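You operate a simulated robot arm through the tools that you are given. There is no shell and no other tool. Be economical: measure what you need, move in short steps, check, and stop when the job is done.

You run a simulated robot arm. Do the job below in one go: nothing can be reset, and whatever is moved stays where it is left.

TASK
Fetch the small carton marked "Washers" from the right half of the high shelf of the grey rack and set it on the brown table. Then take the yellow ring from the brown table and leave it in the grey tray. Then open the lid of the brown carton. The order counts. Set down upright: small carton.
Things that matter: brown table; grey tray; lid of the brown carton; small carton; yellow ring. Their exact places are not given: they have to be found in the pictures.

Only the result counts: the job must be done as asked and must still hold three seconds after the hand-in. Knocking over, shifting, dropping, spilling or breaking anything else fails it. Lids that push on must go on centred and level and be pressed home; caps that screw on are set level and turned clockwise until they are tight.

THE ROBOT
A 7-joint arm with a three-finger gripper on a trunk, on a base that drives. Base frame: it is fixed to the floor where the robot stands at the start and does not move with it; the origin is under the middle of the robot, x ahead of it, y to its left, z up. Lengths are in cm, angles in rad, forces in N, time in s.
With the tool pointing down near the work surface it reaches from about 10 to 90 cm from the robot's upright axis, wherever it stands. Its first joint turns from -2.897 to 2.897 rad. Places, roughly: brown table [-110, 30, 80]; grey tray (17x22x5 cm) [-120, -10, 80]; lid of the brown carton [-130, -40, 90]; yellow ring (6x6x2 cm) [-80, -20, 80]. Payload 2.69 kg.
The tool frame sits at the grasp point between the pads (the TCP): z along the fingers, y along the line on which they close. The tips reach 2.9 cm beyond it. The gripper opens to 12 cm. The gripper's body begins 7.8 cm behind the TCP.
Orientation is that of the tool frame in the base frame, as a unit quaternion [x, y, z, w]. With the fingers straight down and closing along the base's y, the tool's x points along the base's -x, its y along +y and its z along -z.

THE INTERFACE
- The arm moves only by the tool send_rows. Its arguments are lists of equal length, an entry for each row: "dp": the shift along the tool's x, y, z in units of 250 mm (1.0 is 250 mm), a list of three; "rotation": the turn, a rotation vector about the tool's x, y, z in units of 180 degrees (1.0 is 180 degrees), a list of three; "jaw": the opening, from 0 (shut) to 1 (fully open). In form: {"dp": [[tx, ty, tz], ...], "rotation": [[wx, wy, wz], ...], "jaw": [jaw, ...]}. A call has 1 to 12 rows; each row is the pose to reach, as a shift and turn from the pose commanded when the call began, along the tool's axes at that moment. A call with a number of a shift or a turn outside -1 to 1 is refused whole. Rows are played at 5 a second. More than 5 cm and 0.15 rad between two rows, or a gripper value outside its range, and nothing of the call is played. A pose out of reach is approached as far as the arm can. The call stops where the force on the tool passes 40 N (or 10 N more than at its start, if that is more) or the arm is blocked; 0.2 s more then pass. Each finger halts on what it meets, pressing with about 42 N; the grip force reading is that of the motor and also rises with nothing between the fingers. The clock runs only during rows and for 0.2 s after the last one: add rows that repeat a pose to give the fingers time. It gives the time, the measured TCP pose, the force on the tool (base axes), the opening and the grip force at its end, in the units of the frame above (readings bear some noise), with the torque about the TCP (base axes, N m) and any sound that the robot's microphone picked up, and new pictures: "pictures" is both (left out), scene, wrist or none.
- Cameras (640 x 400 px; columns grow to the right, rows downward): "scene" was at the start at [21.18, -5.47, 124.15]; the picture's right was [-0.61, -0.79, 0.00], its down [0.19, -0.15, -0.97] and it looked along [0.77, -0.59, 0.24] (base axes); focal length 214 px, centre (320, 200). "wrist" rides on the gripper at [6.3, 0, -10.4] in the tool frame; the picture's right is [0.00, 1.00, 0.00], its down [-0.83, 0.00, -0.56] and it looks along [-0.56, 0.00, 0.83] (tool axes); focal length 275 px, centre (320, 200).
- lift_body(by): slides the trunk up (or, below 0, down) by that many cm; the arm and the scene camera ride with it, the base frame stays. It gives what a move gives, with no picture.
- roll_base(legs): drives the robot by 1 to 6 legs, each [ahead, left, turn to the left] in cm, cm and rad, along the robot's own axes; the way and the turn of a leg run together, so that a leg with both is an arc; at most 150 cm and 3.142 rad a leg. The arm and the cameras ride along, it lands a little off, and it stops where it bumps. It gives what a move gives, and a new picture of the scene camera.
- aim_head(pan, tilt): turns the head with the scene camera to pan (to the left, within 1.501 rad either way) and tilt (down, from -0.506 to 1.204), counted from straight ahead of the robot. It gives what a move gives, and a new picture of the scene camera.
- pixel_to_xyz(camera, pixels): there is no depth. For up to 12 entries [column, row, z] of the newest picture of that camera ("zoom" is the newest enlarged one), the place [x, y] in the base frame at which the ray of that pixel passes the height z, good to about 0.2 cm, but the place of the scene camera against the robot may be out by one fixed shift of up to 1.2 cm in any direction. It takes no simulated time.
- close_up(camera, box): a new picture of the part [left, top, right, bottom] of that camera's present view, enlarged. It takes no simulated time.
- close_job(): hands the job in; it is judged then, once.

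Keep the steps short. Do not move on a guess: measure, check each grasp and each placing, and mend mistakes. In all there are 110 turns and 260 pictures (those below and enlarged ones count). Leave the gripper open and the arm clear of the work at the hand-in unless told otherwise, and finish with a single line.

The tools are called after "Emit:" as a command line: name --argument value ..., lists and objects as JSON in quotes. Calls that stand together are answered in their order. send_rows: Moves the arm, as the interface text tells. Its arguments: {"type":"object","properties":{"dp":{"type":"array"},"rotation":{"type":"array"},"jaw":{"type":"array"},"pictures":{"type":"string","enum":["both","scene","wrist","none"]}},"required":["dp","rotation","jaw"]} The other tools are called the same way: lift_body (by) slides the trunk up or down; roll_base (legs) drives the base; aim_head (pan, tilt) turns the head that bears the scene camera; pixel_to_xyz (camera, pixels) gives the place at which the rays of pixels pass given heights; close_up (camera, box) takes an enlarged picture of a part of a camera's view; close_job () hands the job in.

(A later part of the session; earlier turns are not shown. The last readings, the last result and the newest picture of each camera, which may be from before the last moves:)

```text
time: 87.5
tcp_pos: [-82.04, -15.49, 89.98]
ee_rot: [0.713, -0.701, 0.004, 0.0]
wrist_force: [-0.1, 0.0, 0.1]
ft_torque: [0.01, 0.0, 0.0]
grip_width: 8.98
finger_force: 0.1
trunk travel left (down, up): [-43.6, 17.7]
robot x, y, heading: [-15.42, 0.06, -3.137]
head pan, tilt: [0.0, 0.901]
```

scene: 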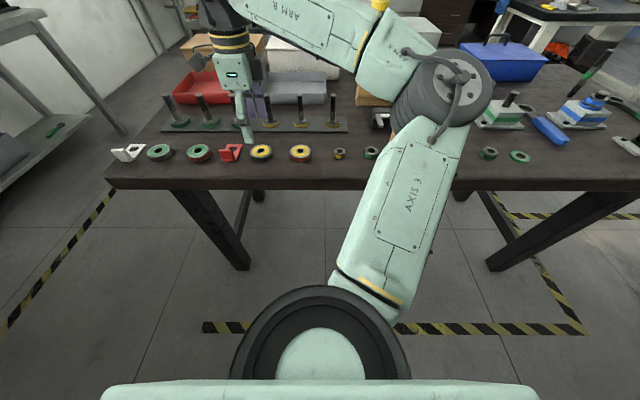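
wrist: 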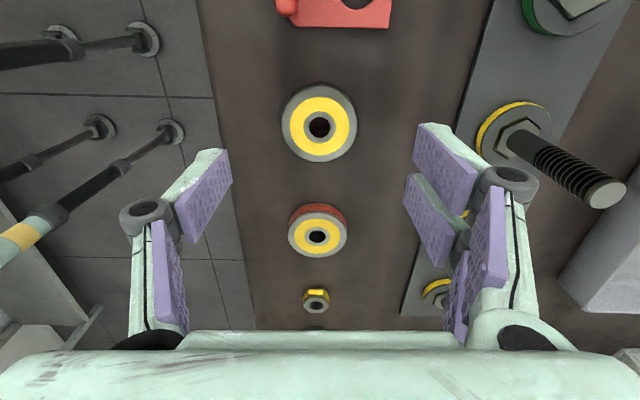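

The ring is centred (319,123 where 320,126 is expected). I descend 6.5 cm to z 83.5.

Emit:
send_rows --dp '[[0, 0, 0.13], [0, 0, 0.22], [0, 0, 0.26], [0, 0, 0.26]]' --rotation '[[0, 0, 0], [0, 0, 0], [0, 0, 0], [0, 0, 0]]' --jaw '[0.75, 0.75, 0.75, 0.75]' --pictures "wrist"

Emit:
send_rows --dp '[[0, 0, 0], [0, 0, 0], [0, 0, 0], [0, 0, 0], [0, 0, 0], [0, 0, 0], [0, 0, 0]]' --rotation '[[0, 0, 0], [0, 0, 0], [0, 0, 0], [0, 0, 0], [0, 0, 0], [0, 0, 0], [0, 0, 0]]' --jaw '[0.6, 0.5, 0.4, 0.3, 0.3, 0.3, 0.3]' --pictures "wrist"

```text
time: 88.5
tcp_pos: [-82.07, -15.49, 83.46]
ee_rot: [0.713, -0.701, 0.003, 0.0]
wrist_force: [0.7, -0.5, 0.2]
ft_torque: [-0.01, -0.02, 0.02]
grip_width: 8.99
finger_force: 0.1
trunk travel left (down, up): [-43.6, 17.7]
robot x, y, heading: [-15.72, -0.14, -3.137]
head pan, tilt: [0.0, 0.901]
```

wrist: 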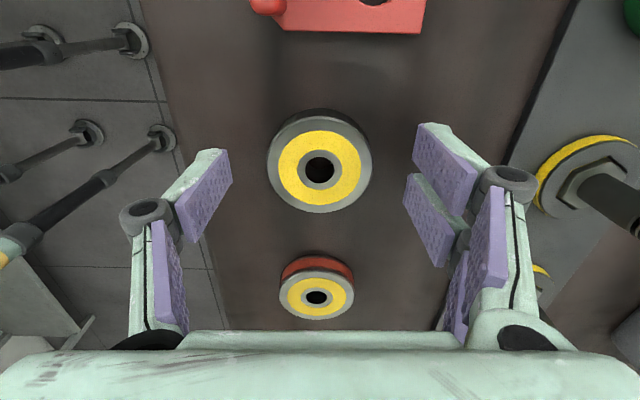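

```text
time: 90.2
tcp_pos: [-82.0, -15.55, 83.46]
ee_rot: [0.714, -0.701, 0.005, 0.0]
wrist_force: [0.0, 0.2, -0.1]
ft_torque: [0.02, -0.01, -0.03]
grip_width: 5.17
finger_force: 42.0
trunk travel left (down, up): [-43.6, 17.7]
robot x, y, heading: [-15.35, 0.08, -3.138]
head pan, tilt: [0.0, 0.901]
```

wrist: 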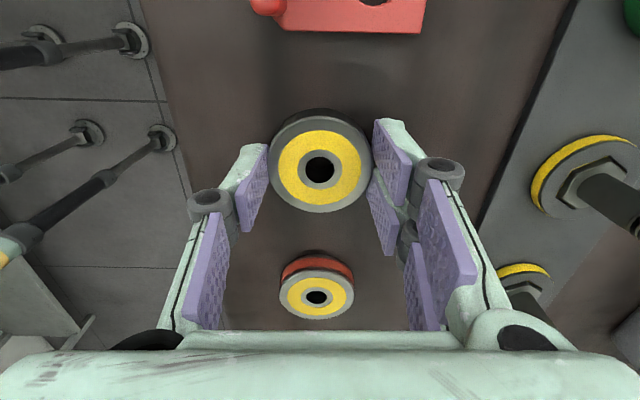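

Gripped at 5.2 cm with 42 N. I lift 8 cm and check.

Emit:
send_rows --dp '[[0, 0, -0.08], [0, 0, -0.16], [0, 0, -0.24], [0, 0, -0.32], [0, 0, -0.32]]' --rotation '[[0, 0, 0], [0, 0, 0], [0, 0, 0], [0, 0, 0], [0, 0, 0]]' --jaw '[0.3, 0.3, 0.3, 0.3, 0.3]'

```text
time: 91.3
tcp_pos: [-81.97, -15.39, 91.56]
ee_rot: [0.713, -0.701, 0.004, -0.001]
wrist_force: [0.2, 0.2, -1.9]
ft_torque: [0.02, 0.0, 0.01]
grip_width: 5.16
finger_force: 41.9
trunk travel left (down, up): [-43.6, 17.7]
robot x, y, heading: [-15.5, 0.15, -3.14]
head pan, tilt: [0.0, 0.901]
```

scene: 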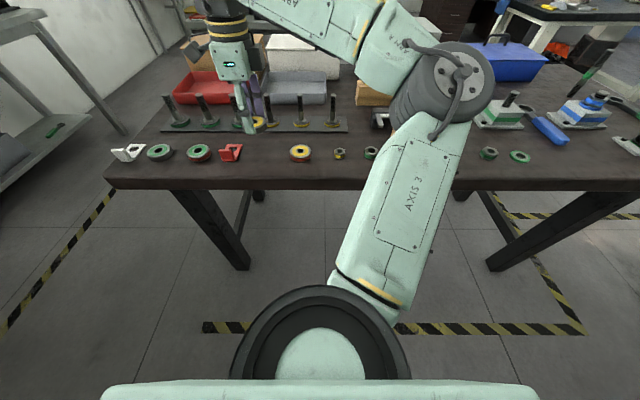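
wrist: 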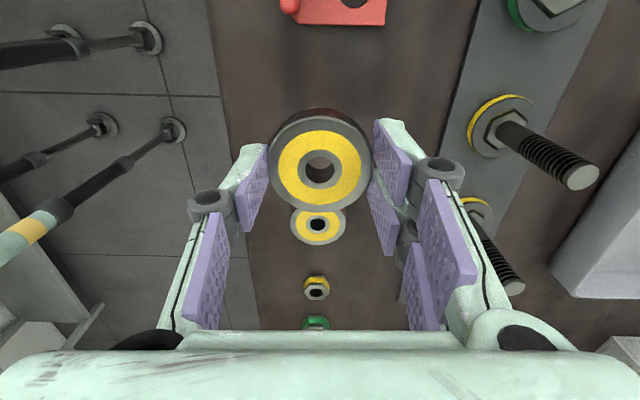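

Held (1.9 N). I raise 14 cm and drive 20 cm forward to bring the tray into reach.

Emit:
send_rows --dp '[[0, 0, -0.14], [0, 0, -0.28], [0, 0, -0.42], [0, 0, -0.56], [0, 0, -0.56]]' --rotation '[[0, 0, 0], [0, 0, 0], [0, 0, 0], [0, 0, 0], [0, 0, 0]]' --jaw '[0.3, 0.3, 0.3, 0.3, 0.3]' --pictures "none"

Emit:
roll_base --legs '[[20, 0, 0]]'

```text
time: 92.5
tcp_pos: [-82.01, -15.25, 100.59]
ee_rot: [0.713, -0.701, 0.004, 0.0]
wrist_force: [0.2, -0.5, -1.3]
ft_torque: [0.03, -0.01, -0.02]
grip_width: 5.18
finger_force: 42.5
out of reach, approached as far as the arm can: row 3, 4, 5
trunk travel left (down, up): [-43.6, 17.7]
robot x, y, heading: [-15.31, -0.04, -3.137]
head pan, tilt: [0.0, 0.901]
```

```text
time: 94.1
tcp_pos: [-101.43, -15.77, 100.52]
ee_rot: [0.715, -0.699, 0.004, 0.001]
wrist_force: [-0.9, -0.8, -2.2]
ft_torque: [0.02, -0.03, 0.03]
grip_width: 5.19
finger_force: 42.0
trunk travel left (down, up): [-43.6, 17.7]
robot x, y, heading: [-35.14, 0.03, -3.131]
head pan, tilt: [0.0, 0.901]
```

scene: 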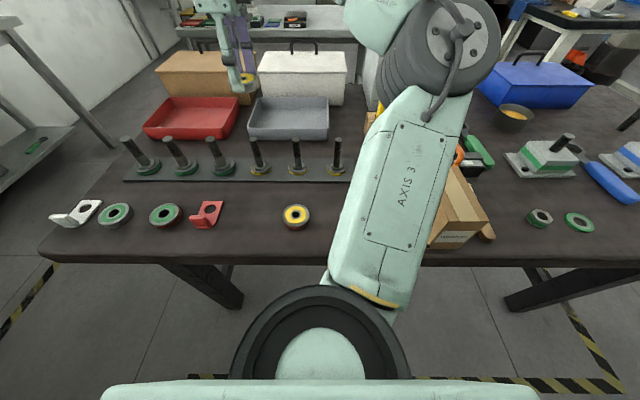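

The carton stands untouched. I measure the tray in this view.

Emit:
pixel_to_xyz --camera "scene" --pixels '[[249, 138, 80], [327, 138, 80], [262, 98, 85], [327, 98, 85], [290, 122, 81], [247, 127, 85], [329, 130, 85], [295, 215, 82]]'

Emit:
close_up --camera "scene" --box '[120, 30, 440, 230]'

```text
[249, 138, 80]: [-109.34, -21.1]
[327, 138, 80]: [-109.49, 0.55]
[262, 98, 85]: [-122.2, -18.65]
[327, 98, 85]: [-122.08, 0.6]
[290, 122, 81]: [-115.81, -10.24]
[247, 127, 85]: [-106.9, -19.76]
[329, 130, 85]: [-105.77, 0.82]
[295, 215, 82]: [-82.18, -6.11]
```

```text
2.00 times, centred on (280, 130) of scene
```

zoom: 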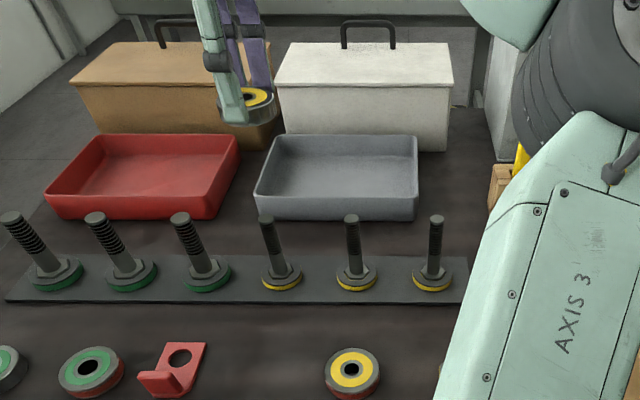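

Tray spans x −106.5…−122, y −20…0.7. I move over its centre and down to z≈90.

Emit:
send_rows --dp '[[-0.06, 0.131, 0], [-0.12, 0.262, 0], [-0.18, 0.393, 0], [-0.24, 0.524, 0], [-0.24, 0.524, 0.14], [-0.24, 0.524, 0.28], [-0.24, 0.524, 0.42], [-0.24, 0.524, 0.42]]' --rotation '[[0, 0, 0], [0, 0, 0], [0, 0, 0], [0, 0, 0], [0, 0, 0], [0, 0, 0], [0, 0, 0], [0, 0, 0]]' --jaw '[0.3, 0.3, 0.3, 0.3, 0.3, 0.3, 0.3, 0.3]'

```text
time: 95.9
tcp_pos: [-114.56, -9.95, 89.97]
ee_rot: [0.715, -0.699, 0.004, 0.001]
wrist_force: [-0.6, 0.1, -1.8]
ft_torque: [-0.03, -0.01, 0.01]
grip_width: 5.14
finger_force: 42.2
out of reach, approached as far as the arm can: row 2, 3, 4
trunk travel left (down, up): [-43.6, 17.7]
robot x, y, heading: [-35.02, -0.17, -3.135]
head pan, tilt: [0.0, 0.901]
```

scene: 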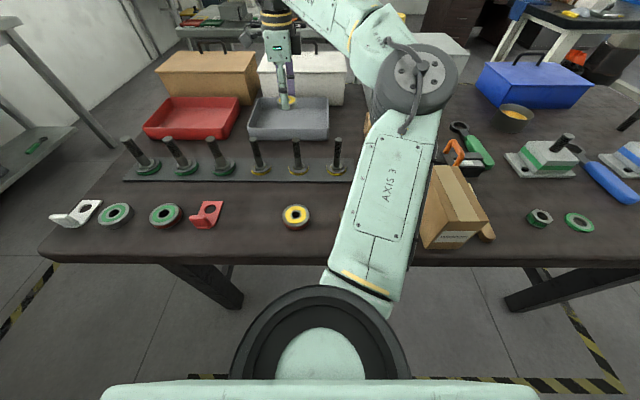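
wrist: 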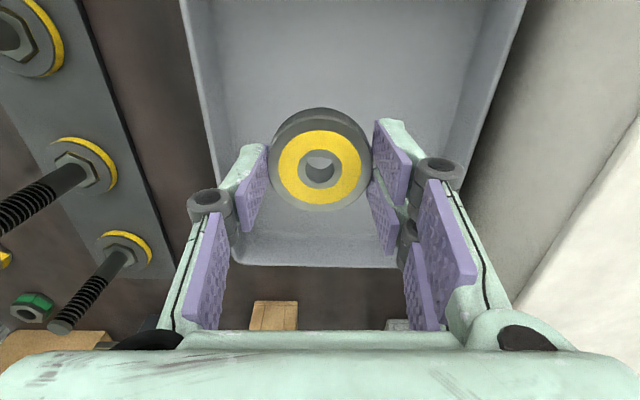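

Over the tray. I lower 5 cm, then feel for the floor.

Emit:
send_rows --dp '[[0, 0, 0.1], [0, 0, 0.19], [0, 0, 0.205], [0, 0, 0.22], [0, 0, 0.22]]' --rotation '[[0, 0, 0], [0, 0, 0], [0, 0, 0], [0, 0, 0], [0, 0, 0]]' --jaw '[0.3, 0.3, 0.3, 0.3, 0.3]' --pictures "wrist"

```text
time: 97.1
tcp_pos: [-114.53, -10.15, 84.51]
ee_rot: [0.714, -0.7, 0.004, 0.001]
wrist_force: [0.5, 0.4, -1.5]
ft_torque: [0.01, -0.01, -0.01]
grip_width: 5.16
finger_force: 42.2
trunk travel left (down, up): [-43.6, 17.7]
robot x, y, heading: [-35.04, -0.03, -3.13]
head pan, tilt: [0.0, 0.901]
```

wrist: 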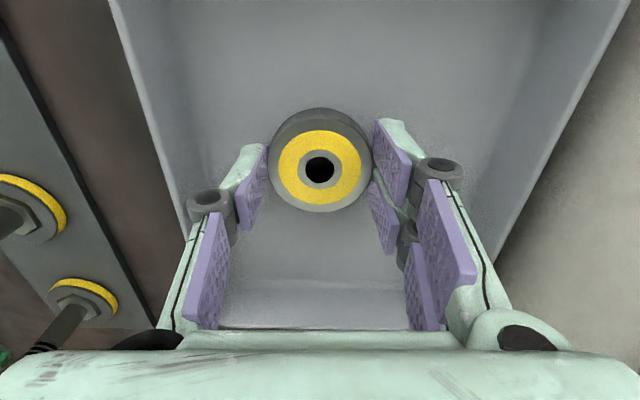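

Emit:
send_rows --dp '[[0, 0, 0.008], [0, 0, 0.016], [0, 0, 0.02], [0, 0, 0.02]]' --rotation '[[0, 0, 0], [0, 0, 0], [0, 0, 0], [0, 0, 0]]' --jaw '[0.3, 0.3, 0.3, 0.3]' --pictures "none"

```text
time: 98.1
tcp_pos: [-114.63, -10.09, 84.03]
ee_rot: [0.714, -0.7, 0.004, 0.0]
wrist_force: [0.1, -0.3, -1.3]
ft_torque: [0.02, 0.01, 0.0]
grip_width: 5.16
finger_force: 42.0
trunk travel left (down, up): [-43.6, 17.7]
robot x, y, heading: [-35.14, -0.5, -3.135]
head pan, tilt: [0.0, 0.901]
```

Not yet touching; a few millimetres more.

Emit:
send_rows --dp '[[0, 0, 0.006], [0, 0, 0.012], [0, 0, 0.012]]' --rotation '[[0, 0, 0], [0, 0, 0], [0, 0, 0]]' --jaw '[0.3, 0.3, 0.3]' --pictures "none"

```text
time: 98.9
tcp_pos: [-114.49, -10.04, 83.87]
ee_rot: [0.715, -0.699, 0.004, 0.002]
wrist_force: [-5.7, -0.4, 13.6]
ft_torque: [0.26, -0.08, 0.1]
grip_width: 5.18
finger_force: 42.5
trunk travel left (down, up): [-43.6, 17.7]
robot x, y, heading: [-35.14, -0.21, -3.133]
head pan, tilt: [0.0, 0.901]
```

Contact with the tray floor. I open and rise.

Emit:
send_rows --dp '[[0, 0, 0], [0, 0, 0], [0, 0, 0], [0, 0, 0], [0, 0, -0.1], [0, 0, -0.25], [0, 0, -0.4], [0, 0, -0.5], [0, 0, -0.5]]' --rotation '[[0, 0, 0], [0, 0, 0], [0, 0, 0], [0, 0, 0], [0, 0, 0], [0, 0, 0], [0, 0, 0], [0, 0, 0], [0, 0, 0]]' --jaw '[0.5, 0.65, 0.65, 0.65, 0.65, 0.65, 0.65, 0.65, 0.65]'

```text
time: 100.9
tcp_pos: [-114.58, -10.01, 96.29]
ee_rot: [0.714, -0.7, 0.005, 0.0]
wrist_force: [0.1, -0.3, 0.0]
ft_torque: [0.01, 0.01, -0.03]
grip_width: 7.8
finger_force: 0.0
trunk travel left (down, up): [-43.6, 17.7]
robot x, y, heading: [-35.07, -0.46, -3.136]
head pan, tilt: [0.0, 0.901]
```

scene: 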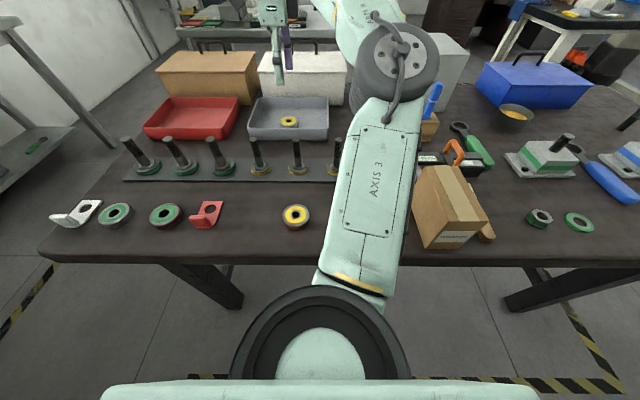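
wrist: 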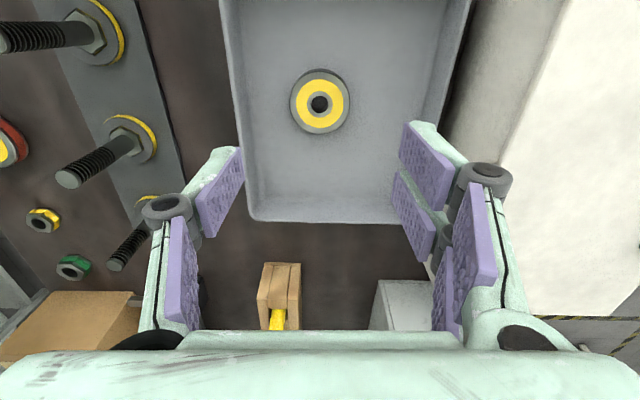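

The ring lies in the tray. Now the brown carton: I look at its lid and handle closely.

Emit:
close_up --camera "scene" --box '[140, 20, 300, 120]'

Emit:
pixel_to_xyz --camera "scene" --pixels '[[154, 72, 92], [250, 72, 92], [172, 52, 92], [256, 52, 92], [198, 53, 92], [230, 53, 92], [213, 40, 96], [170, 98, 82]]'

```text
4.00 times, centred on (220, 70) of scene
```

zoom: 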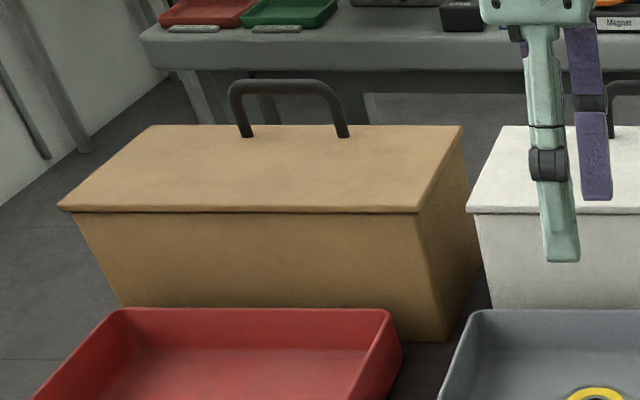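

```text
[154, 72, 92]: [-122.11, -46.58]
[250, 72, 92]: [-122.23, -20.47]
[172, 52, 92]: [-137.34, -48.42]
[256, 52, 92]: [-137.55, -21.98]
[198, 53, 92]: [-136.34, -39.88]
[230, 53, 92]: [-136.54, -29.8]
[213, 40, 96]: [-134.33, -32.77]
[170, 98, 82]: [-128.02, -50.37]
```

Emit:
pixel_to_xyz --camera "zoom" --pixels '[[447, 340, 80], [418, 212, 88], [418, 212, 90], [418, 212, 92], [480, 265, 80], [463, 126, 88], [463, 126, 90], [463, 126, 92], [75, 213, 90], [247, 136, 90], [342, 136, 90], [288, 85, 95]]'

```text
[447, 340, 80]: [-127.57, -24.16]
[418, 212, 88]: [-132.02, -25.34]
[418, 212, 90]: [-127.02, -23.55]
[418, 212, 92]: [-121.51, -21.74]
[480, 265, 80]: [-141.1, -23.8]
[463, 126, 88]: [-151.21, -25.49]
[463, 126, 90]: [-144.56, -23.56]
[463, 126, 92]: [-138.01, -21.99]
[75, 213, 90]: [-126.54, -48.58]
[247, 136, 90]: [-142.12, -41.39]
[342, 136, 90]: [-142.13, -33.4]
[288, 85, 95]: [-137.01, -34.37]
```

Lid top at z≈90, box x −127…−142, y −49…−24, handle at the far edge x≈−142. From here it is too far (113 cm); the table's left end is nearer to it. I look at the space to the left of the table. First I lift the hand clear.

Emit:
send_rows --dp '[[0, 0, -0.1], [0, 0, -0.2], [0, 0, -0.3]]' --rotation '[[0, 0, 0], [0, 0, 0], [0, 0, 0]]' --jaw '[0.65, 0.65, 0.65]' --pictures "none"

Emit:
aim_head --pan 0.8 --tilt 0.5

Emit:
pixel_to_xyz --camera "scene" --pixels '[[320, 350, 0], [320, 250, 0], [200, 250, 0], [440, 250, 0], [320, 200, 0], [500, 250, 0]]'

```text
time: 101.7
tcp_pos: [-114.54, -10.06, 99.39]
ee_rot: [0.714, -0.7, 0.004, 0.002]
wrist_force: [-0.8, 0.5, 0.1]
ft_torque: [-0.01, 0.0, -0.04]
grip_width: 7.78
finger_force: 0.0
out of reach, approached as far as the arm can: row 2, 3
trunk travel left (down, up): [-43.6, 17.7]
robot x, y, heading: [-34.93, -0.52, -3.133]
head pan, tilt: [0.0, 0.901]
```

```text
time: 102.9
tcp_pos: [-114.58, -10.08, 99.29]
ee_rot: [0.714, -0.7, 0.003, 0.002]
wrist_force: [0.0, 0.2, -0.5]
ft_torque: [0.03, 0.07, 0.01]
grip_width: 7.81
finger_force: 0.1
trunk travel left (down, up): [-43.6, 17.7]
robot x, y, heading: [-35.03, -0.13, -3.131]
head pan, tilt: [0.799, 0.499]
```

scene: 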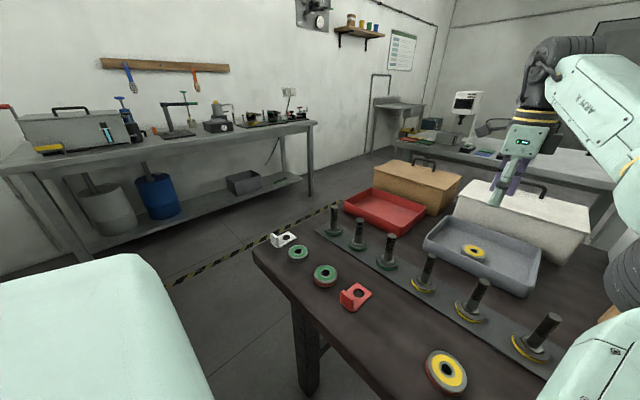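

```text
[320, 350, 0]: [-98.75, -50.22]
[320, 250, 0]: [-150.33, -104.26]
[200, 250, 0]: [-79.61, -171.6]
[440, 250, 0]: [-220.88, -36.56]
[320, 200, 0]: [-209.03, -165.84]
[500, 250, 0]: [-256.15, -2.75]
```

There seems to be a gap between the table's left end and the wall bench. I measure it.

Emit:
pixel_to_xyz --camera "scene" --pixels '[[0, 172, 85], [312, 122, 85], [312, 195, 0], [254, 253, 80], [340, 205, 80], [262, 240, 80], [0, 172, 80], [312, 122, 75]]'

Emit:
aim_head --pan 1.5 --tilt 0.5

```text
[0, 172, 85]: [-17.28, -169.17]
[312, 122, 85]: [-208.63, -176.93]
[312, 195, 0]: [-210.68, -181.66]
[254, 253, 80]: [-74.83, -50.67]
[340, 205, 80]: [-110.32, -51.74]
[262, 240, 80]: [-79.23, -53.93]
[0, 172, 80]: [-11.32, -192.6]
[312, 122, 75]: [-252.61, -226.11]
```

```text
time: 103.9
tcp_pos: [-114.52, -9.99, 99.35]
ee_rot: [0.715, -0.699, 0.003, 0.003]
wrist_force: [-0.1, 0.0, 0.1]
ft_torque: [0.02, 0.03, -0.02]
grip_width: 7.81
finger_force: 0.1
trunk travel left (down, up): [-43.6, 17.7]
robot x, y, heading: [-35.08, -0.02, -3.132]
head pan, tilt: [1.499, 0.499]
```

scene: 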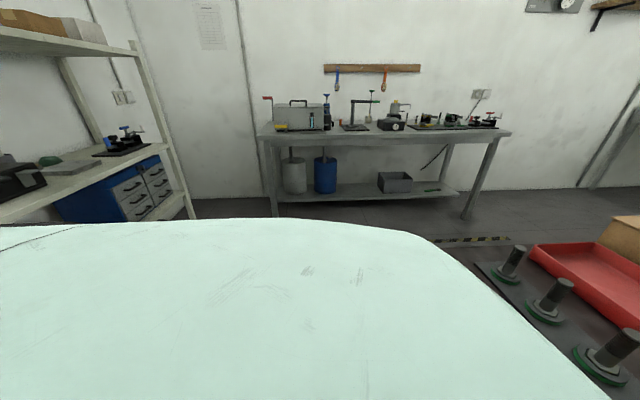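

The bench front is at y≈−177, the table end at −52: a 125 cm gap, enough. I check the white shelf's near post, and raise the trunk so the hand clears everything on the table.

Emit:
pixel_to_xyz --camera "scene" --pixels '[[193, 217, 0], [193, 217, 20], [140, 50, 120], [140, 50, 118], [275, 215, 0], [465, 215, 0]]'

Emit:
lift_body --by 17

```text
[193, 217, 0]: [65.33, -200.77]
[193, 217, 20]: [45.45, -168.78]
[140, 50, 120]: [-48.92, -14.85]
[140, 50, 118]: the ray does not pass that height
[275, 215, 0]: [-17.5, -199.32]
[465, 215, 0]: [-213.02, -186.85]
```

```text
time: 105.8
tcp_pos: [-114.55, -9.98, 116.38]
ee_rot: [0.714, -0.7, 0.003, 0.002]
wrist_force: [0.0, -0.1, -0.1]
ft_torque: [0.05, 0.02, 0.02]
grip_width: 7.78
finger_force: 0.0
trunk travel left (down, up): [-60.6, 0.7]
robot x, y, heading: [-34.7, -0.27, -3.133]
head pan, tilt: [1.499, 0.499]
```

All clear. I slide left 110 cm, then turn right to face the table's end (+y).

Emit:
roll_base --legs '[[0, 112, 0], [0, 0, -1.571]]'

Emit:
aim_head --pan 0.7 --tilt 0.7

```text
time: 118.7
tcp_pos: [-45.06, -32.89, 116.34]
ee_rot: [-0.024, 1.0, 0.0, -0.005]
wrist_force: [0.9, 0.4, 0.1]
ft_torque: [-0.01, -0.01, 0.02]
grip_width: 7.81
finger_force: 0.1
trunk travel left (down, up): [-60.6, 0.7]
robot x, y, heading: [-33.45, -112.14, 1.601]
head pan, tilt: [1.499, 0.499]
```

scene: 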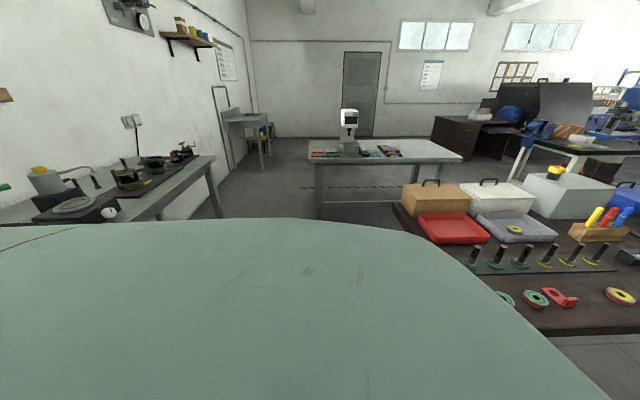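

```text
time: 119.8
tcp_pos: [-45.13, -32.92, 116.25]
ee_rot: [-0.024, 1.0, -0.001, -0.004]
wrist_force: [0.6, 0.0, 0.3]
ft_torque: [-0.03, 0.01, 0.01]
grip_width: 7.8
finger_force: 0.1
trunk travel left (down, up): [-60.6, 0.7]
robot x, y, heading: [-32.88, -111.94, 1.606]
head pan, tilt: [0.7, 0.7]
```

scene: 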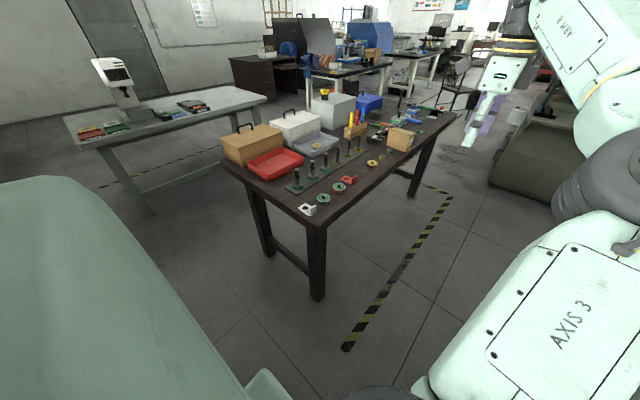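

Good view of the whole table. I zoom on the brown carton and on the small carton with the caliper.

Emit:
close_up --camera "scene" --box '[210, 105, 306, 165]'

Emit:
close_up --camera "scene" --box '[340, 95, 468, 175]'

Emit:
pixel_to_xyz --camera "scene" --pixels '[[65, 120, 80], [150, 212, 0], [267, 98, 80], [180, 195, 0]]'

```text
6.67 times, centred on (258, 135) of scene
```

zoom: 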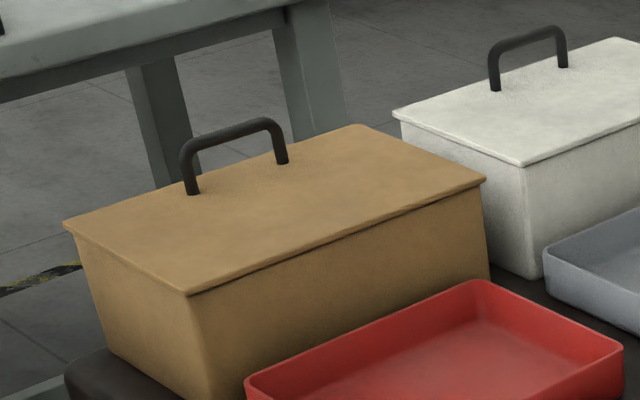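

```text
5.00 times, centred on (404, 135) of scene
```

zoom: 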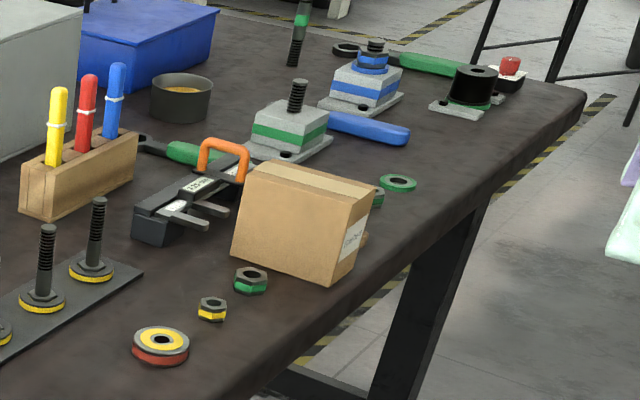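

```text
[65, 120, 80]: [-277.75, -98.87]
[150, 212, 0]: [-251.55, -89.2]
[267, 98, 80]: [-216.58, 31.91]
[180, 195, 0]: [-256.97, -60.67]
```

Small carton upright, caliper fine. The handle is at the rear edge of the lid, so the lid should hinge along the front (+x) edge. I slide 100 cm to the left (toward −x).

Emit:
roll_base --legs '[[0, 100, -0.032]]'

Emit:
aim_head --pan 0.0 --tilt 0.9

Emit:
send_rows --dp '[[0, 0, 0]]' --rotation '[[0, 0, 0]]' --jaw '[0.5]' --pictures "wrist"

```text
time: 128.0
tcp_pos: [-144.29, -35.06, 116.22]
ee_rot: [-0.012, 1.0, -0.001, -0.004]
wrist_force: [0.2, -0.7, -0.6]
ft_torque: [0.0, 0.02, 0.01]
grip_width: 7.8
finger_force: 0.1
trunk travel left (down, up): [-60.6, 0.7]
robot x, y, heading: [-134.01, -114.13, 1.583]
head pan, tilt: [0.7, 0.7]
```

scene: 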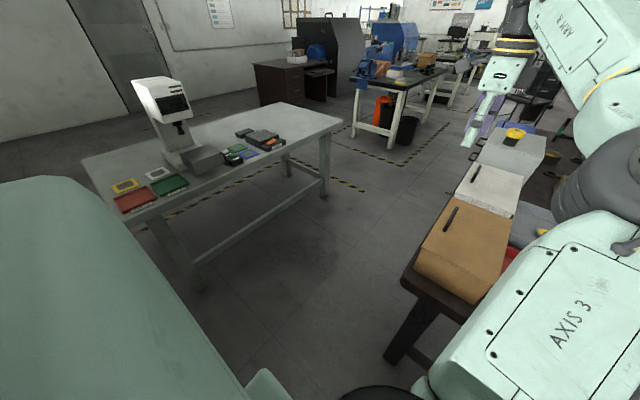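

```text
time: 129.1
tcp_pos: [-144.15, -34.96, 116.33]
ee_rot: [-0.012, 1.0, -0.001, -0.005]
wrist_force: [0.4, 0.0, 0.0]
ft_torque: [-0.01, -0.02, -0.02]
grip_width: 7.79
finger_force: 0.0
trunk travel left (down, up): [-60.6, 0.7]
robot x, y, heading: [-134.37, -114.61, 1.581]
head pan, tilt: [0.0, 0.901]
```

scene: 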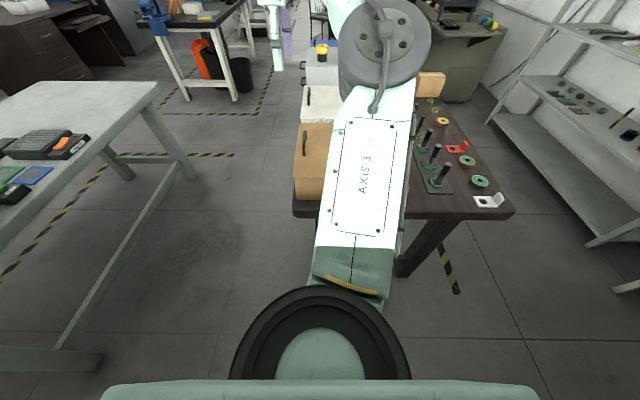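

```text
time: 129.5
tcp_pos: [-144.15, -35.04, 116.39]
ee_rot: [-0.012, 1.0, 0.0, -0.003]
wrist_force: [-0.1, 0.6, -0.8]
ft_torque: [0.02, -0.03, 0.01]
grip_width: 6.0
finger_force: 0.0
trunk travel left (down, up): [-60.6, 0.7]
robot x, y, heading: [-134.19, -114.51, 1.582]
head pan, tilt: [0.0, 0.901]
```

wrist: 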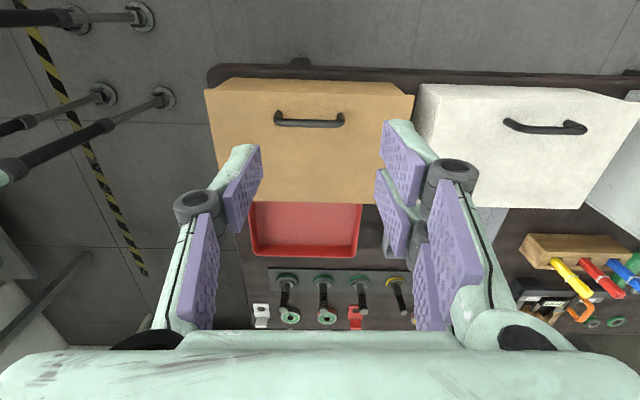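

The view from above shows the lid (rows 90–200) and handle at (310,119). I measure.

Emit:
close_up --camera "wrist" --box '[190, 60, 430, 210]'

Emit:
pixel_to_xyz --camera "wrist" --pixels '[[278, 114, 94], [341, 114, 94], [310, 124, 94], [279, 123, 90], [340, 127, 90], [206, 90, 90], [413, 95, 90], [300, 203, 90], [222, 180, 90], [300, 80, 90]]'

```text
2.67 times, centred on (310, 135) of wrist
```

zoom: 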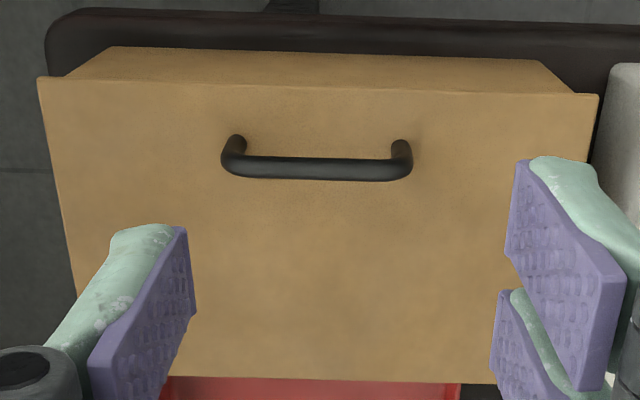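

```text
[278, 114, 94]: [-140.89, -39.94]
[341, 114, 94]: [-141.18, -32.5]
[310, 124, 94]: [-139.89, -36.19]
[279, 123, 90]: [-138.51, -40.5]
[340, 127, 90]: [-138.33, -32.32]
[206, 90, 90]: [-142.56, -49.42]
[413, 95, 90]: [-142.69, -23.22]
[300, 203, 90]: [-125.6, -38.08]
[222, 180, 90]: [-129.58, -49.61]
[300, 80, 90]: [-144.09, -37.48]
```

The bar's centre is at (−139.9, −36.3), height ≈93.6; feet 2.6 cm from the rear edge. I roll −90° so the fingers close along x, and go over the bar at z≈104.

Emit:
send_rows --dp '[[-0.015, -0.005, 0.04], [-0.03, -0.01, 0.09], [-0.046, -0.014, 0.13], [-0.06, -0.019, 0.175], [-0.076, -0.024, 0.22], [-0.09, -0.028, 0.26], [-0.107, -0.033, 0.305], [-0.122, -0.038, 0.35], [-0.137, -0.042, 0.39], [-0.153, -0.047, 0.44], [-0.168, -0.052, 0.48]]' --rotation '[[0, 0, -0.0455], [0, 0, -0.091], [0, 0, -0.1364], [0, 0, -0.182], [0, 0, -0.2273], [0, 0, -0.2727], [0, 0, -0.318], [0, 0, -0.3636], [0, 0, -0.409], [0, 0, -0.4545], [0, 0, -0.5]]' --jaw '[0.4, 0.4, 0.4, 0.4, 0.4, 0.4, 0.4, 0.4, 0.4, 0.4, 0.4]'

```text
time: 131.9
tcp_pos: [-140.09, -36.2, 104.24]
ee_rot: [0.717, -0.697, -0.003, 0.005]
wrist_force: [-0.6, -0.1, -0.5]
ft_torque: [-0.01, -0.01, 0.03]
grip_width: 4.78
finger_force: 0.1
trunk travel left (down, up): [-60.6, 0.7]
robot x, y, heading: [-134.62, -114.66, 1.583]
head pan, tilt: [0.0, 0.901]
```

scene: 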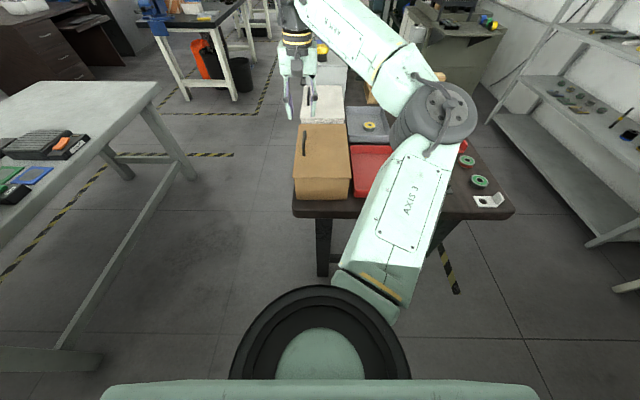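
wrist: 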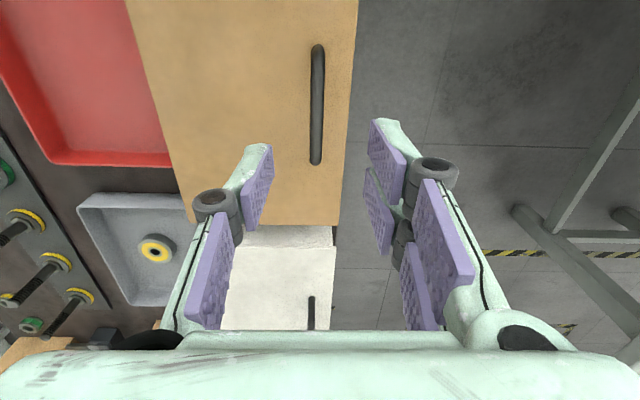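

The bar shows at column 316, almost centred. I descend to z≈96.

Emit:
send_rows --dp '[[0.015, -0.004, 0.11], [0.03, -0.008, 0.22], [0.03, -0.008, 0.33], [0.03, -0.008, 0.33]]' --rotation '[[0, 0, 0], [0, 0, 0], [0, 0, 0], [0, 0, 0]]' --jaw '[0.4, 0.4, 0.4, 0.4]' --pictures "wrist"

Emit:
pixel_to_xyz --camera "wrist" --pixels '[[318, 130, 93.5], [318, 130, 92], [350, 60, 90]]'

```text
time: 132.9
tcp_pos: [-140.03, -37.34, 95.97]
ee_rot: [0.715, -0.699, -0.002, 0.004]
wrist_force: [0.4, 0.0, -0.2]
ft_torque: [-0.01, 0.02, -0.01]
grip_width: 4.78
finger_force: 0.0
trunk travel left (down, up): [-60.6, 0.7]
robot x, y, heading: [-134.22, -114.6, 1.588]
head pan, tilt: [0.0, 0.901]
```

wrist: 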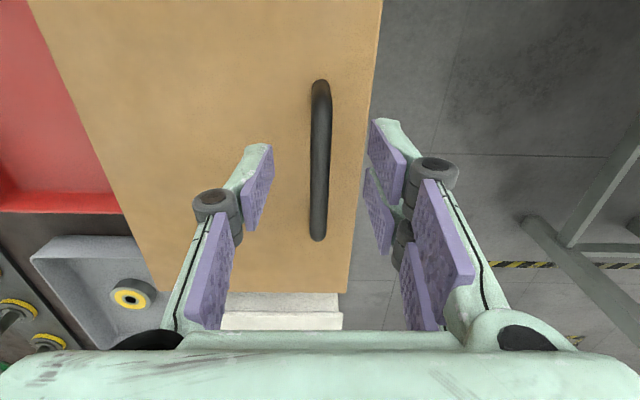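

```text
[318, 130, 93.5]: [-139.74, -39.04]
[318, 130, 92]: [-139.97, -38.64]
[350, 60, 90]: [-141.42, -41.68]
```

The bar is centred (rows 80–240 around expected 161). I narrow the opening to 3.6 cm and descend 2 cm.

Emit:
send_rows --dp '[[0, 0, 0.02], [0, 0, 0.04], [0, 0, 0.06], [0, 0, 0.08], [0, 0, 0.08]]' --rotation '[[0, 0, 0], [0, 0, 0], [0, 0, 0], [0, 0, 0], [0, 0, 0]]' --jaw '[0.3, 0.3, 0.3, 0.3, 0.3]' --pictures "wrist"

```text
time: 134.1
tcp_pos: [-139.96, -37.09, 93.95]
ee_rot: [0.715, -0.699, -0.002, 0.003]
wrist_force: [0.6, -0.2, -0.4]
ft_torque: [0.0, -0.03, 0.03]
grip_width: 3.6
finger_force: 0.0
trunk travel left (down, up): [-60.6, 0.7]
robot x, y, heading: [-133.8, -114.56, 1.58]
head pan, tilt: [0.0, 0.901]
```

wrist: 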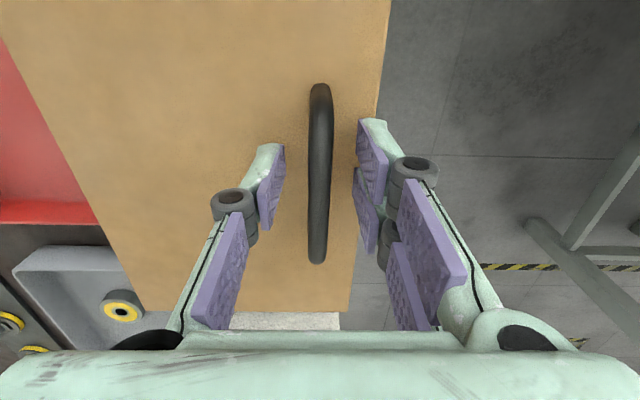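

No contact with the lid. I close on the bar.

Emit:
send_rows --dp '[[0, 0, 0], [0, 0, 0], [0, 0, 0], [0, 0, 0], [0, 0, 0]]' --rotation '[[0, 0, 0], [0, 0, 0], [0, 0, 0], [0, 0, 0], [0, 0, 0]]' --jaw '[0.15, 0.0, 0.0, 0.0, 0.0]' --pictures "wrist"

```text
time: 135.3
tcp_pos: [-139.93, -36.98, 94.01]
ee_rot: [0.715, -0.699, -0.003, 0.005]
wrist_force: [-0.4, -2.2, 0.0]
ft_torque: [-0.1, 0.05, -1.11]
grip_width: 0.86
finger_force: 36.3
trunk travel left (down, up): [-60.6, 0.7]
robot x, y, heading: [-134.34, -114.44, 1.581]
head pan, tilt: [0.0, 0.901]
```

wrist: 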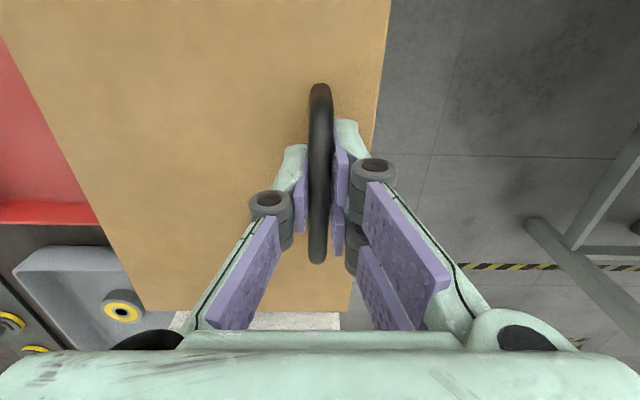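

Gripped on the bar. I test the lid with a 10° arc about the front hinge (x≈−126, z≈89.5) and read the force.

Emit:
send_rows --dp '[[0, -0.007, -0.024], [0, -0.0164, -0.048], [0, -0.026, -0.071], [0, -0.037, -0.094], [0, -0.037, -0.094]]' --rotation '[[-0.007, 0, 0], [-0.0139, 0, 0], [-0.021, 0, 0], [-0.0278, 0, 0], [-0.0278, 0, 0]]' --jaw '[0, 0, 0, 0, 0]'

```text
time: 136.5
tcp_pos: [-139.01, -37.07, 96.43]
ee_rot: [0.715, -0.698, -0.033, 0.035]
wrist_force: [-0.3, -8.7, -1.5]
ft_torque: [-0.51, 0.07, -1.06]
grip_width: 0.85
finger_force: 36.5
trunk travel left (down, up): [-60.6, 0.7]
robot x, y, heading: [-133.95, -114.65, 1.583]
head pan, tilt: [0.0, 0.901]
```

scene: 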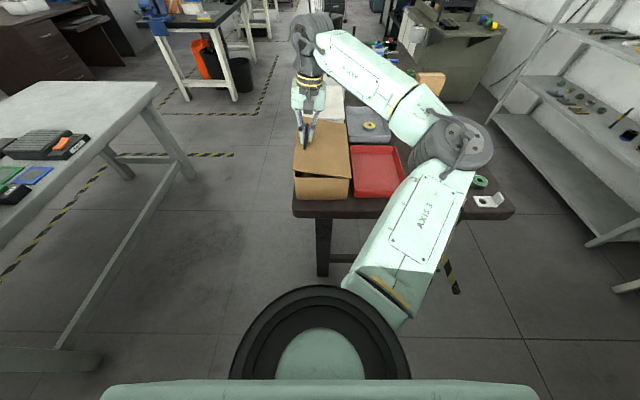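
wrist: 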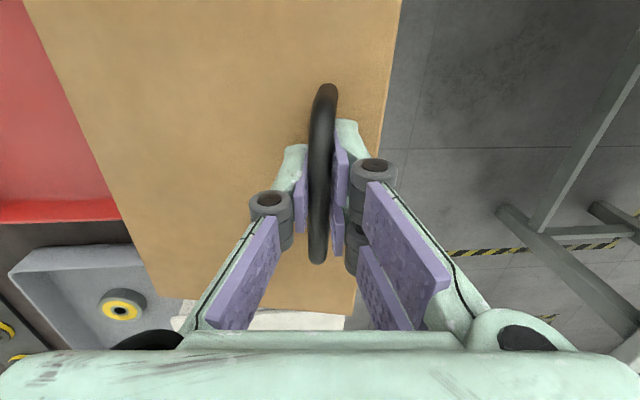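

The lid lifts at the rear with little force: the hinge is indeed at the front. I carry on along the arc to 40°.

Emit:
send_rows --dp '[[0, -0.022, -0.046], [0, -0.045, -0.0906], [0, -0.074, -0.132], [0, -0.105, -0.172], [0, -0.141, -0.208], [0, -0.178, -0.242], [0, -0.178, -0.242]]' --rotation '[[-0.0139, 0, 0], [-0.0278, 0, 0], [-0.0417, 0, 0], [-0.0556, 0, 0], [-0.0695, 0, 0], [-0.0833, 0, 0], [-0.0833, 0, 0]]' --jaw '[0, 0, 0, 0, 0, 0, 0]'

```text
time: 138.1
tcp_pos: [-134.02, -36.92, 102.06]
ee_rot: [0.704, -0.687, -0.123, 0.128]
wrist_force: [2.9, -19.0, -3.2]
ft_torque: [-0.34, -0.03, -0.73]
grip_width: 0.84
finger_force: 35.9
trunk travel left (down, up): [-60.6, 0.7]
robot x, y, heading: [-134.38, -114.64, 1.58]
head pan, tilt: [0.0, 0.901]
```

scene: 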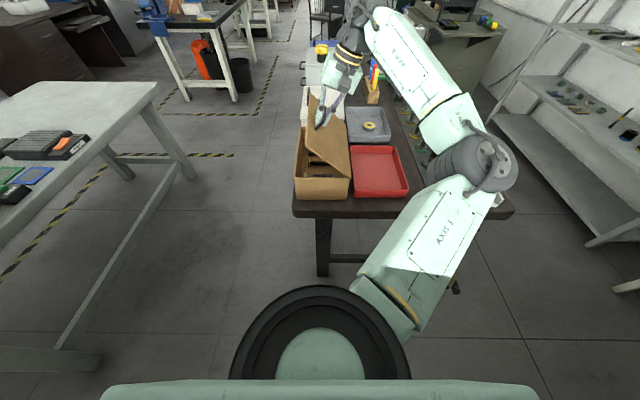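
wrist: 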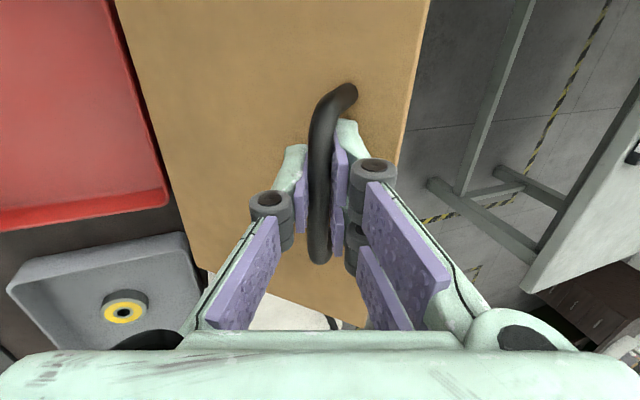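

The lid is at ~40°. A sideways force of 19 N has built up along y; I ease it 0.3 cm and go on to 60°.

Emit:
send_rows --dp '[[0.012, 0, 0], [0.012, -0.033, -0.038], [0.012, -0.0665, -0.0757], [0.012, -0.105, -0.108], [0.012, -0.146, -0.139], [0.012, -0.146, -0.139]]' --rotation '[[0, 0, 0], [-0.0139, 0, 0], [-0.0278, 0, 0], [-0.0417, 0, 0], [-0.0556, 0, 0], [-0.0556, 0, 0]]' --jaw '[0, 0, 0, 0, 0, 0]' --pictures "scene"

```text
time: 139.5
tcp_pos: [-129.41, -37.11, 104.08]
ee_rot: [0.69, -0.674, -0.183, 0.189]
wrist_force: [-0.5, -8.0, 0.8]
ft_torque: [-0.18, -0.02, -0.59]
grip_width: 0.86
finger_force: 36.0
trunk travel left (down, up): [-60.6, 0.7]
robot x, y, heading: [-133.93, -114.57, 1.579]
head pan, tilt: [0.0, 0.901]
```

scene: 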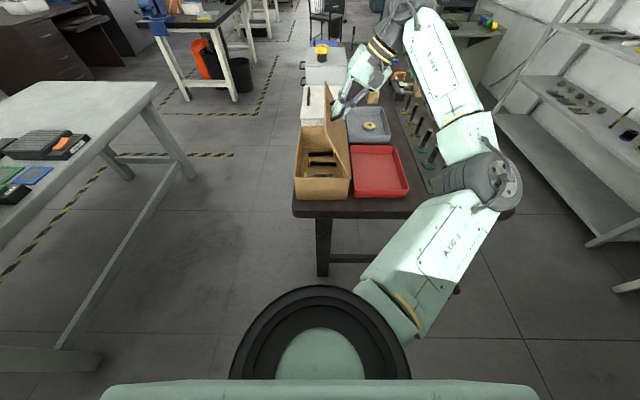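

Force has dropped. On to 90°.

Emit:
send_rows --dp '[[0.005, -0.039, -0.032], [0.006, -0.079, -0.063], [0.006, -0.123, -0.088], [0.006, -0.168, -0.111], [0.006, -0.216, -0.128], [0.006, -0.264, -0.143], [0.006, -0.264, -0.143]]' --rotation '[[-0.0139, 0, 0], [-0.0278, 0, 0], [-0.0417, 0, 0], [-0.0556, 0, 0], [-0.0695, 0, 0], [-0.0833, 0, 0], [-0.0833, 0, 0]]' --jaw '[0, 0, 0, 0, 0, 0, 0]'

```text
time: 141.1
tcp_pos: [-121.89, -36.95, 103.55]
ee_rot: [0.661, -0.644, -0.267, 0.279]
wrist_force: [-7.4, -15.4, -20.1]
ft_torque: [0.1, -0.01, -0.18]
grip_width: 0.82
finger_force: 35.9
trunk travel left (down, up): [-60.6, 0.7]
robot x, y, heading: [-134.23, -114.97, 1.587]
head pan, tilt: [0.0, 0.901]
```

scene: 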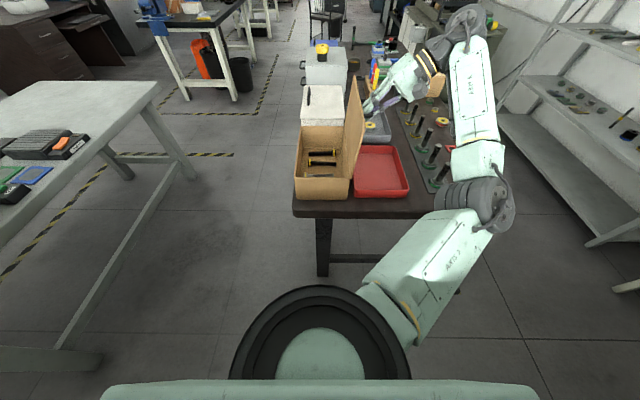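
wrist: 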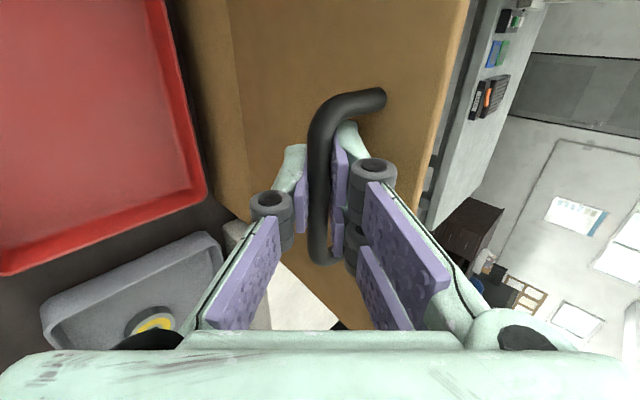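

The lid stands at ~90° with a 20 N downward pull (arc slightly too high). I ease down 0.4 cm and go on to ~105°.

Emit:
send_rows --dp '[[0.008, -0.0113, 0.0113], [0.008, -0.034, 0.0], [0.008, -0.057, -0.011], [0.008, -0.08, -0.02], [0.008, -0.103, -0.03], [0.008, -0.128, -0.037], [0.008, -0.152, -0.044], [0.008, -0.152, -0.044]]' --rotation '[[0, 0, 0], [-0.007, 0, 0], [-0.0139, 0, 0], [-0.021, 0, 0], [-0.0278, 0, 0], [-0.0348, 0, 0], [-0.0417, 0, 0], [-0.0417, 0, 0]]' --jaw '[0, 0, 0, 0, 0, 0, 0, 0]'

```text
time: 142.7
tcp_pos: [-119.44, -36.96, 102.42]
ee_rot: [0.645, -0.62, -0.314, 0.319]
wrist_force: [-8.9, -1.7, 9.6]
ft_torque: [-0.7, -0.04, -0.46]
grip_width: 0.88
finger_force: 35.9
trunk travel left (down, up): [-60.6, 0.7]
robot x, y, heading: [-134.06, -114.47, 1.584]
head pan, tilt: [0.0, 0.901]
stopped in row 7: the force on the tool passed its limit at 44 N (the readings are from after the stop); the commanded pose is now the measured one
```

scene: 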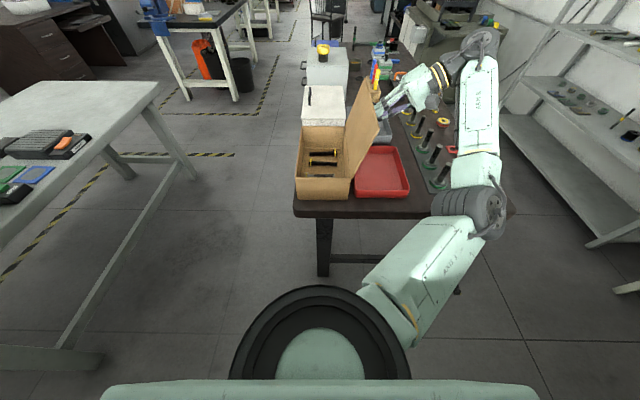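
wrist: 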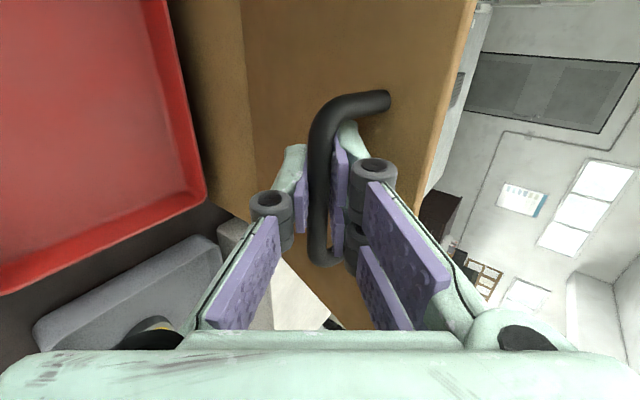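

The hinge stop is reached (lid ~105°, leaning past upright). I open slightly to 1.9 cm and check that the lid stays.

Emit:
send_rows --dp '[[0, 0, 0], [0, 0, 0], [0, 0, 0], [0, 0, 0], [0, 0, 0]]' --rotation '[[0, 0, 0], [0, 0, 0], [0, 0, 0], [0, 0, 0], [0, 0, 0]]' --jaw '[0.1, 0.17, 0.17, 0.17, 0.17]'

```text
time: 143.9
tcp_pos: [-119.15, -36.97, 102.2]
ee_rot: [0.643, -0.622, -0.313, 0.318]
wrist_force: [0.6, -0.6, 0.5]
ft_torque: [-0.02, 0.01, 0.0]
grip_width: 2.02
finger_force: 0.1
trunk travel left (down, up): [-60.6, 0.7]
robot x, y, heading: [-134.42, -114.53, 1.592]
head pan, tilt: [0.0, 0.901]
```

scene: 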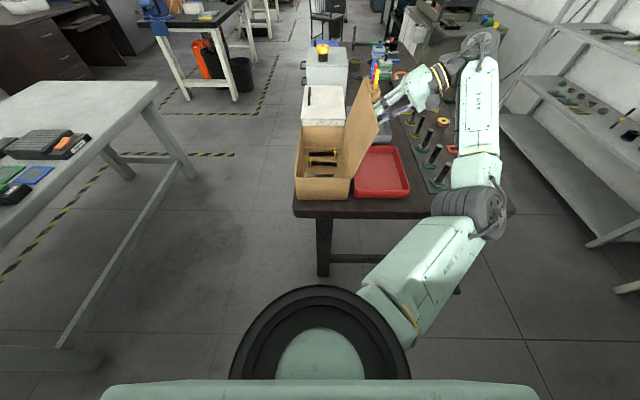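
wrist: 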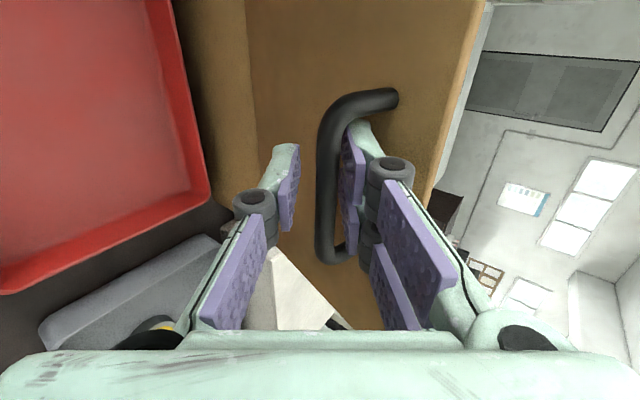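

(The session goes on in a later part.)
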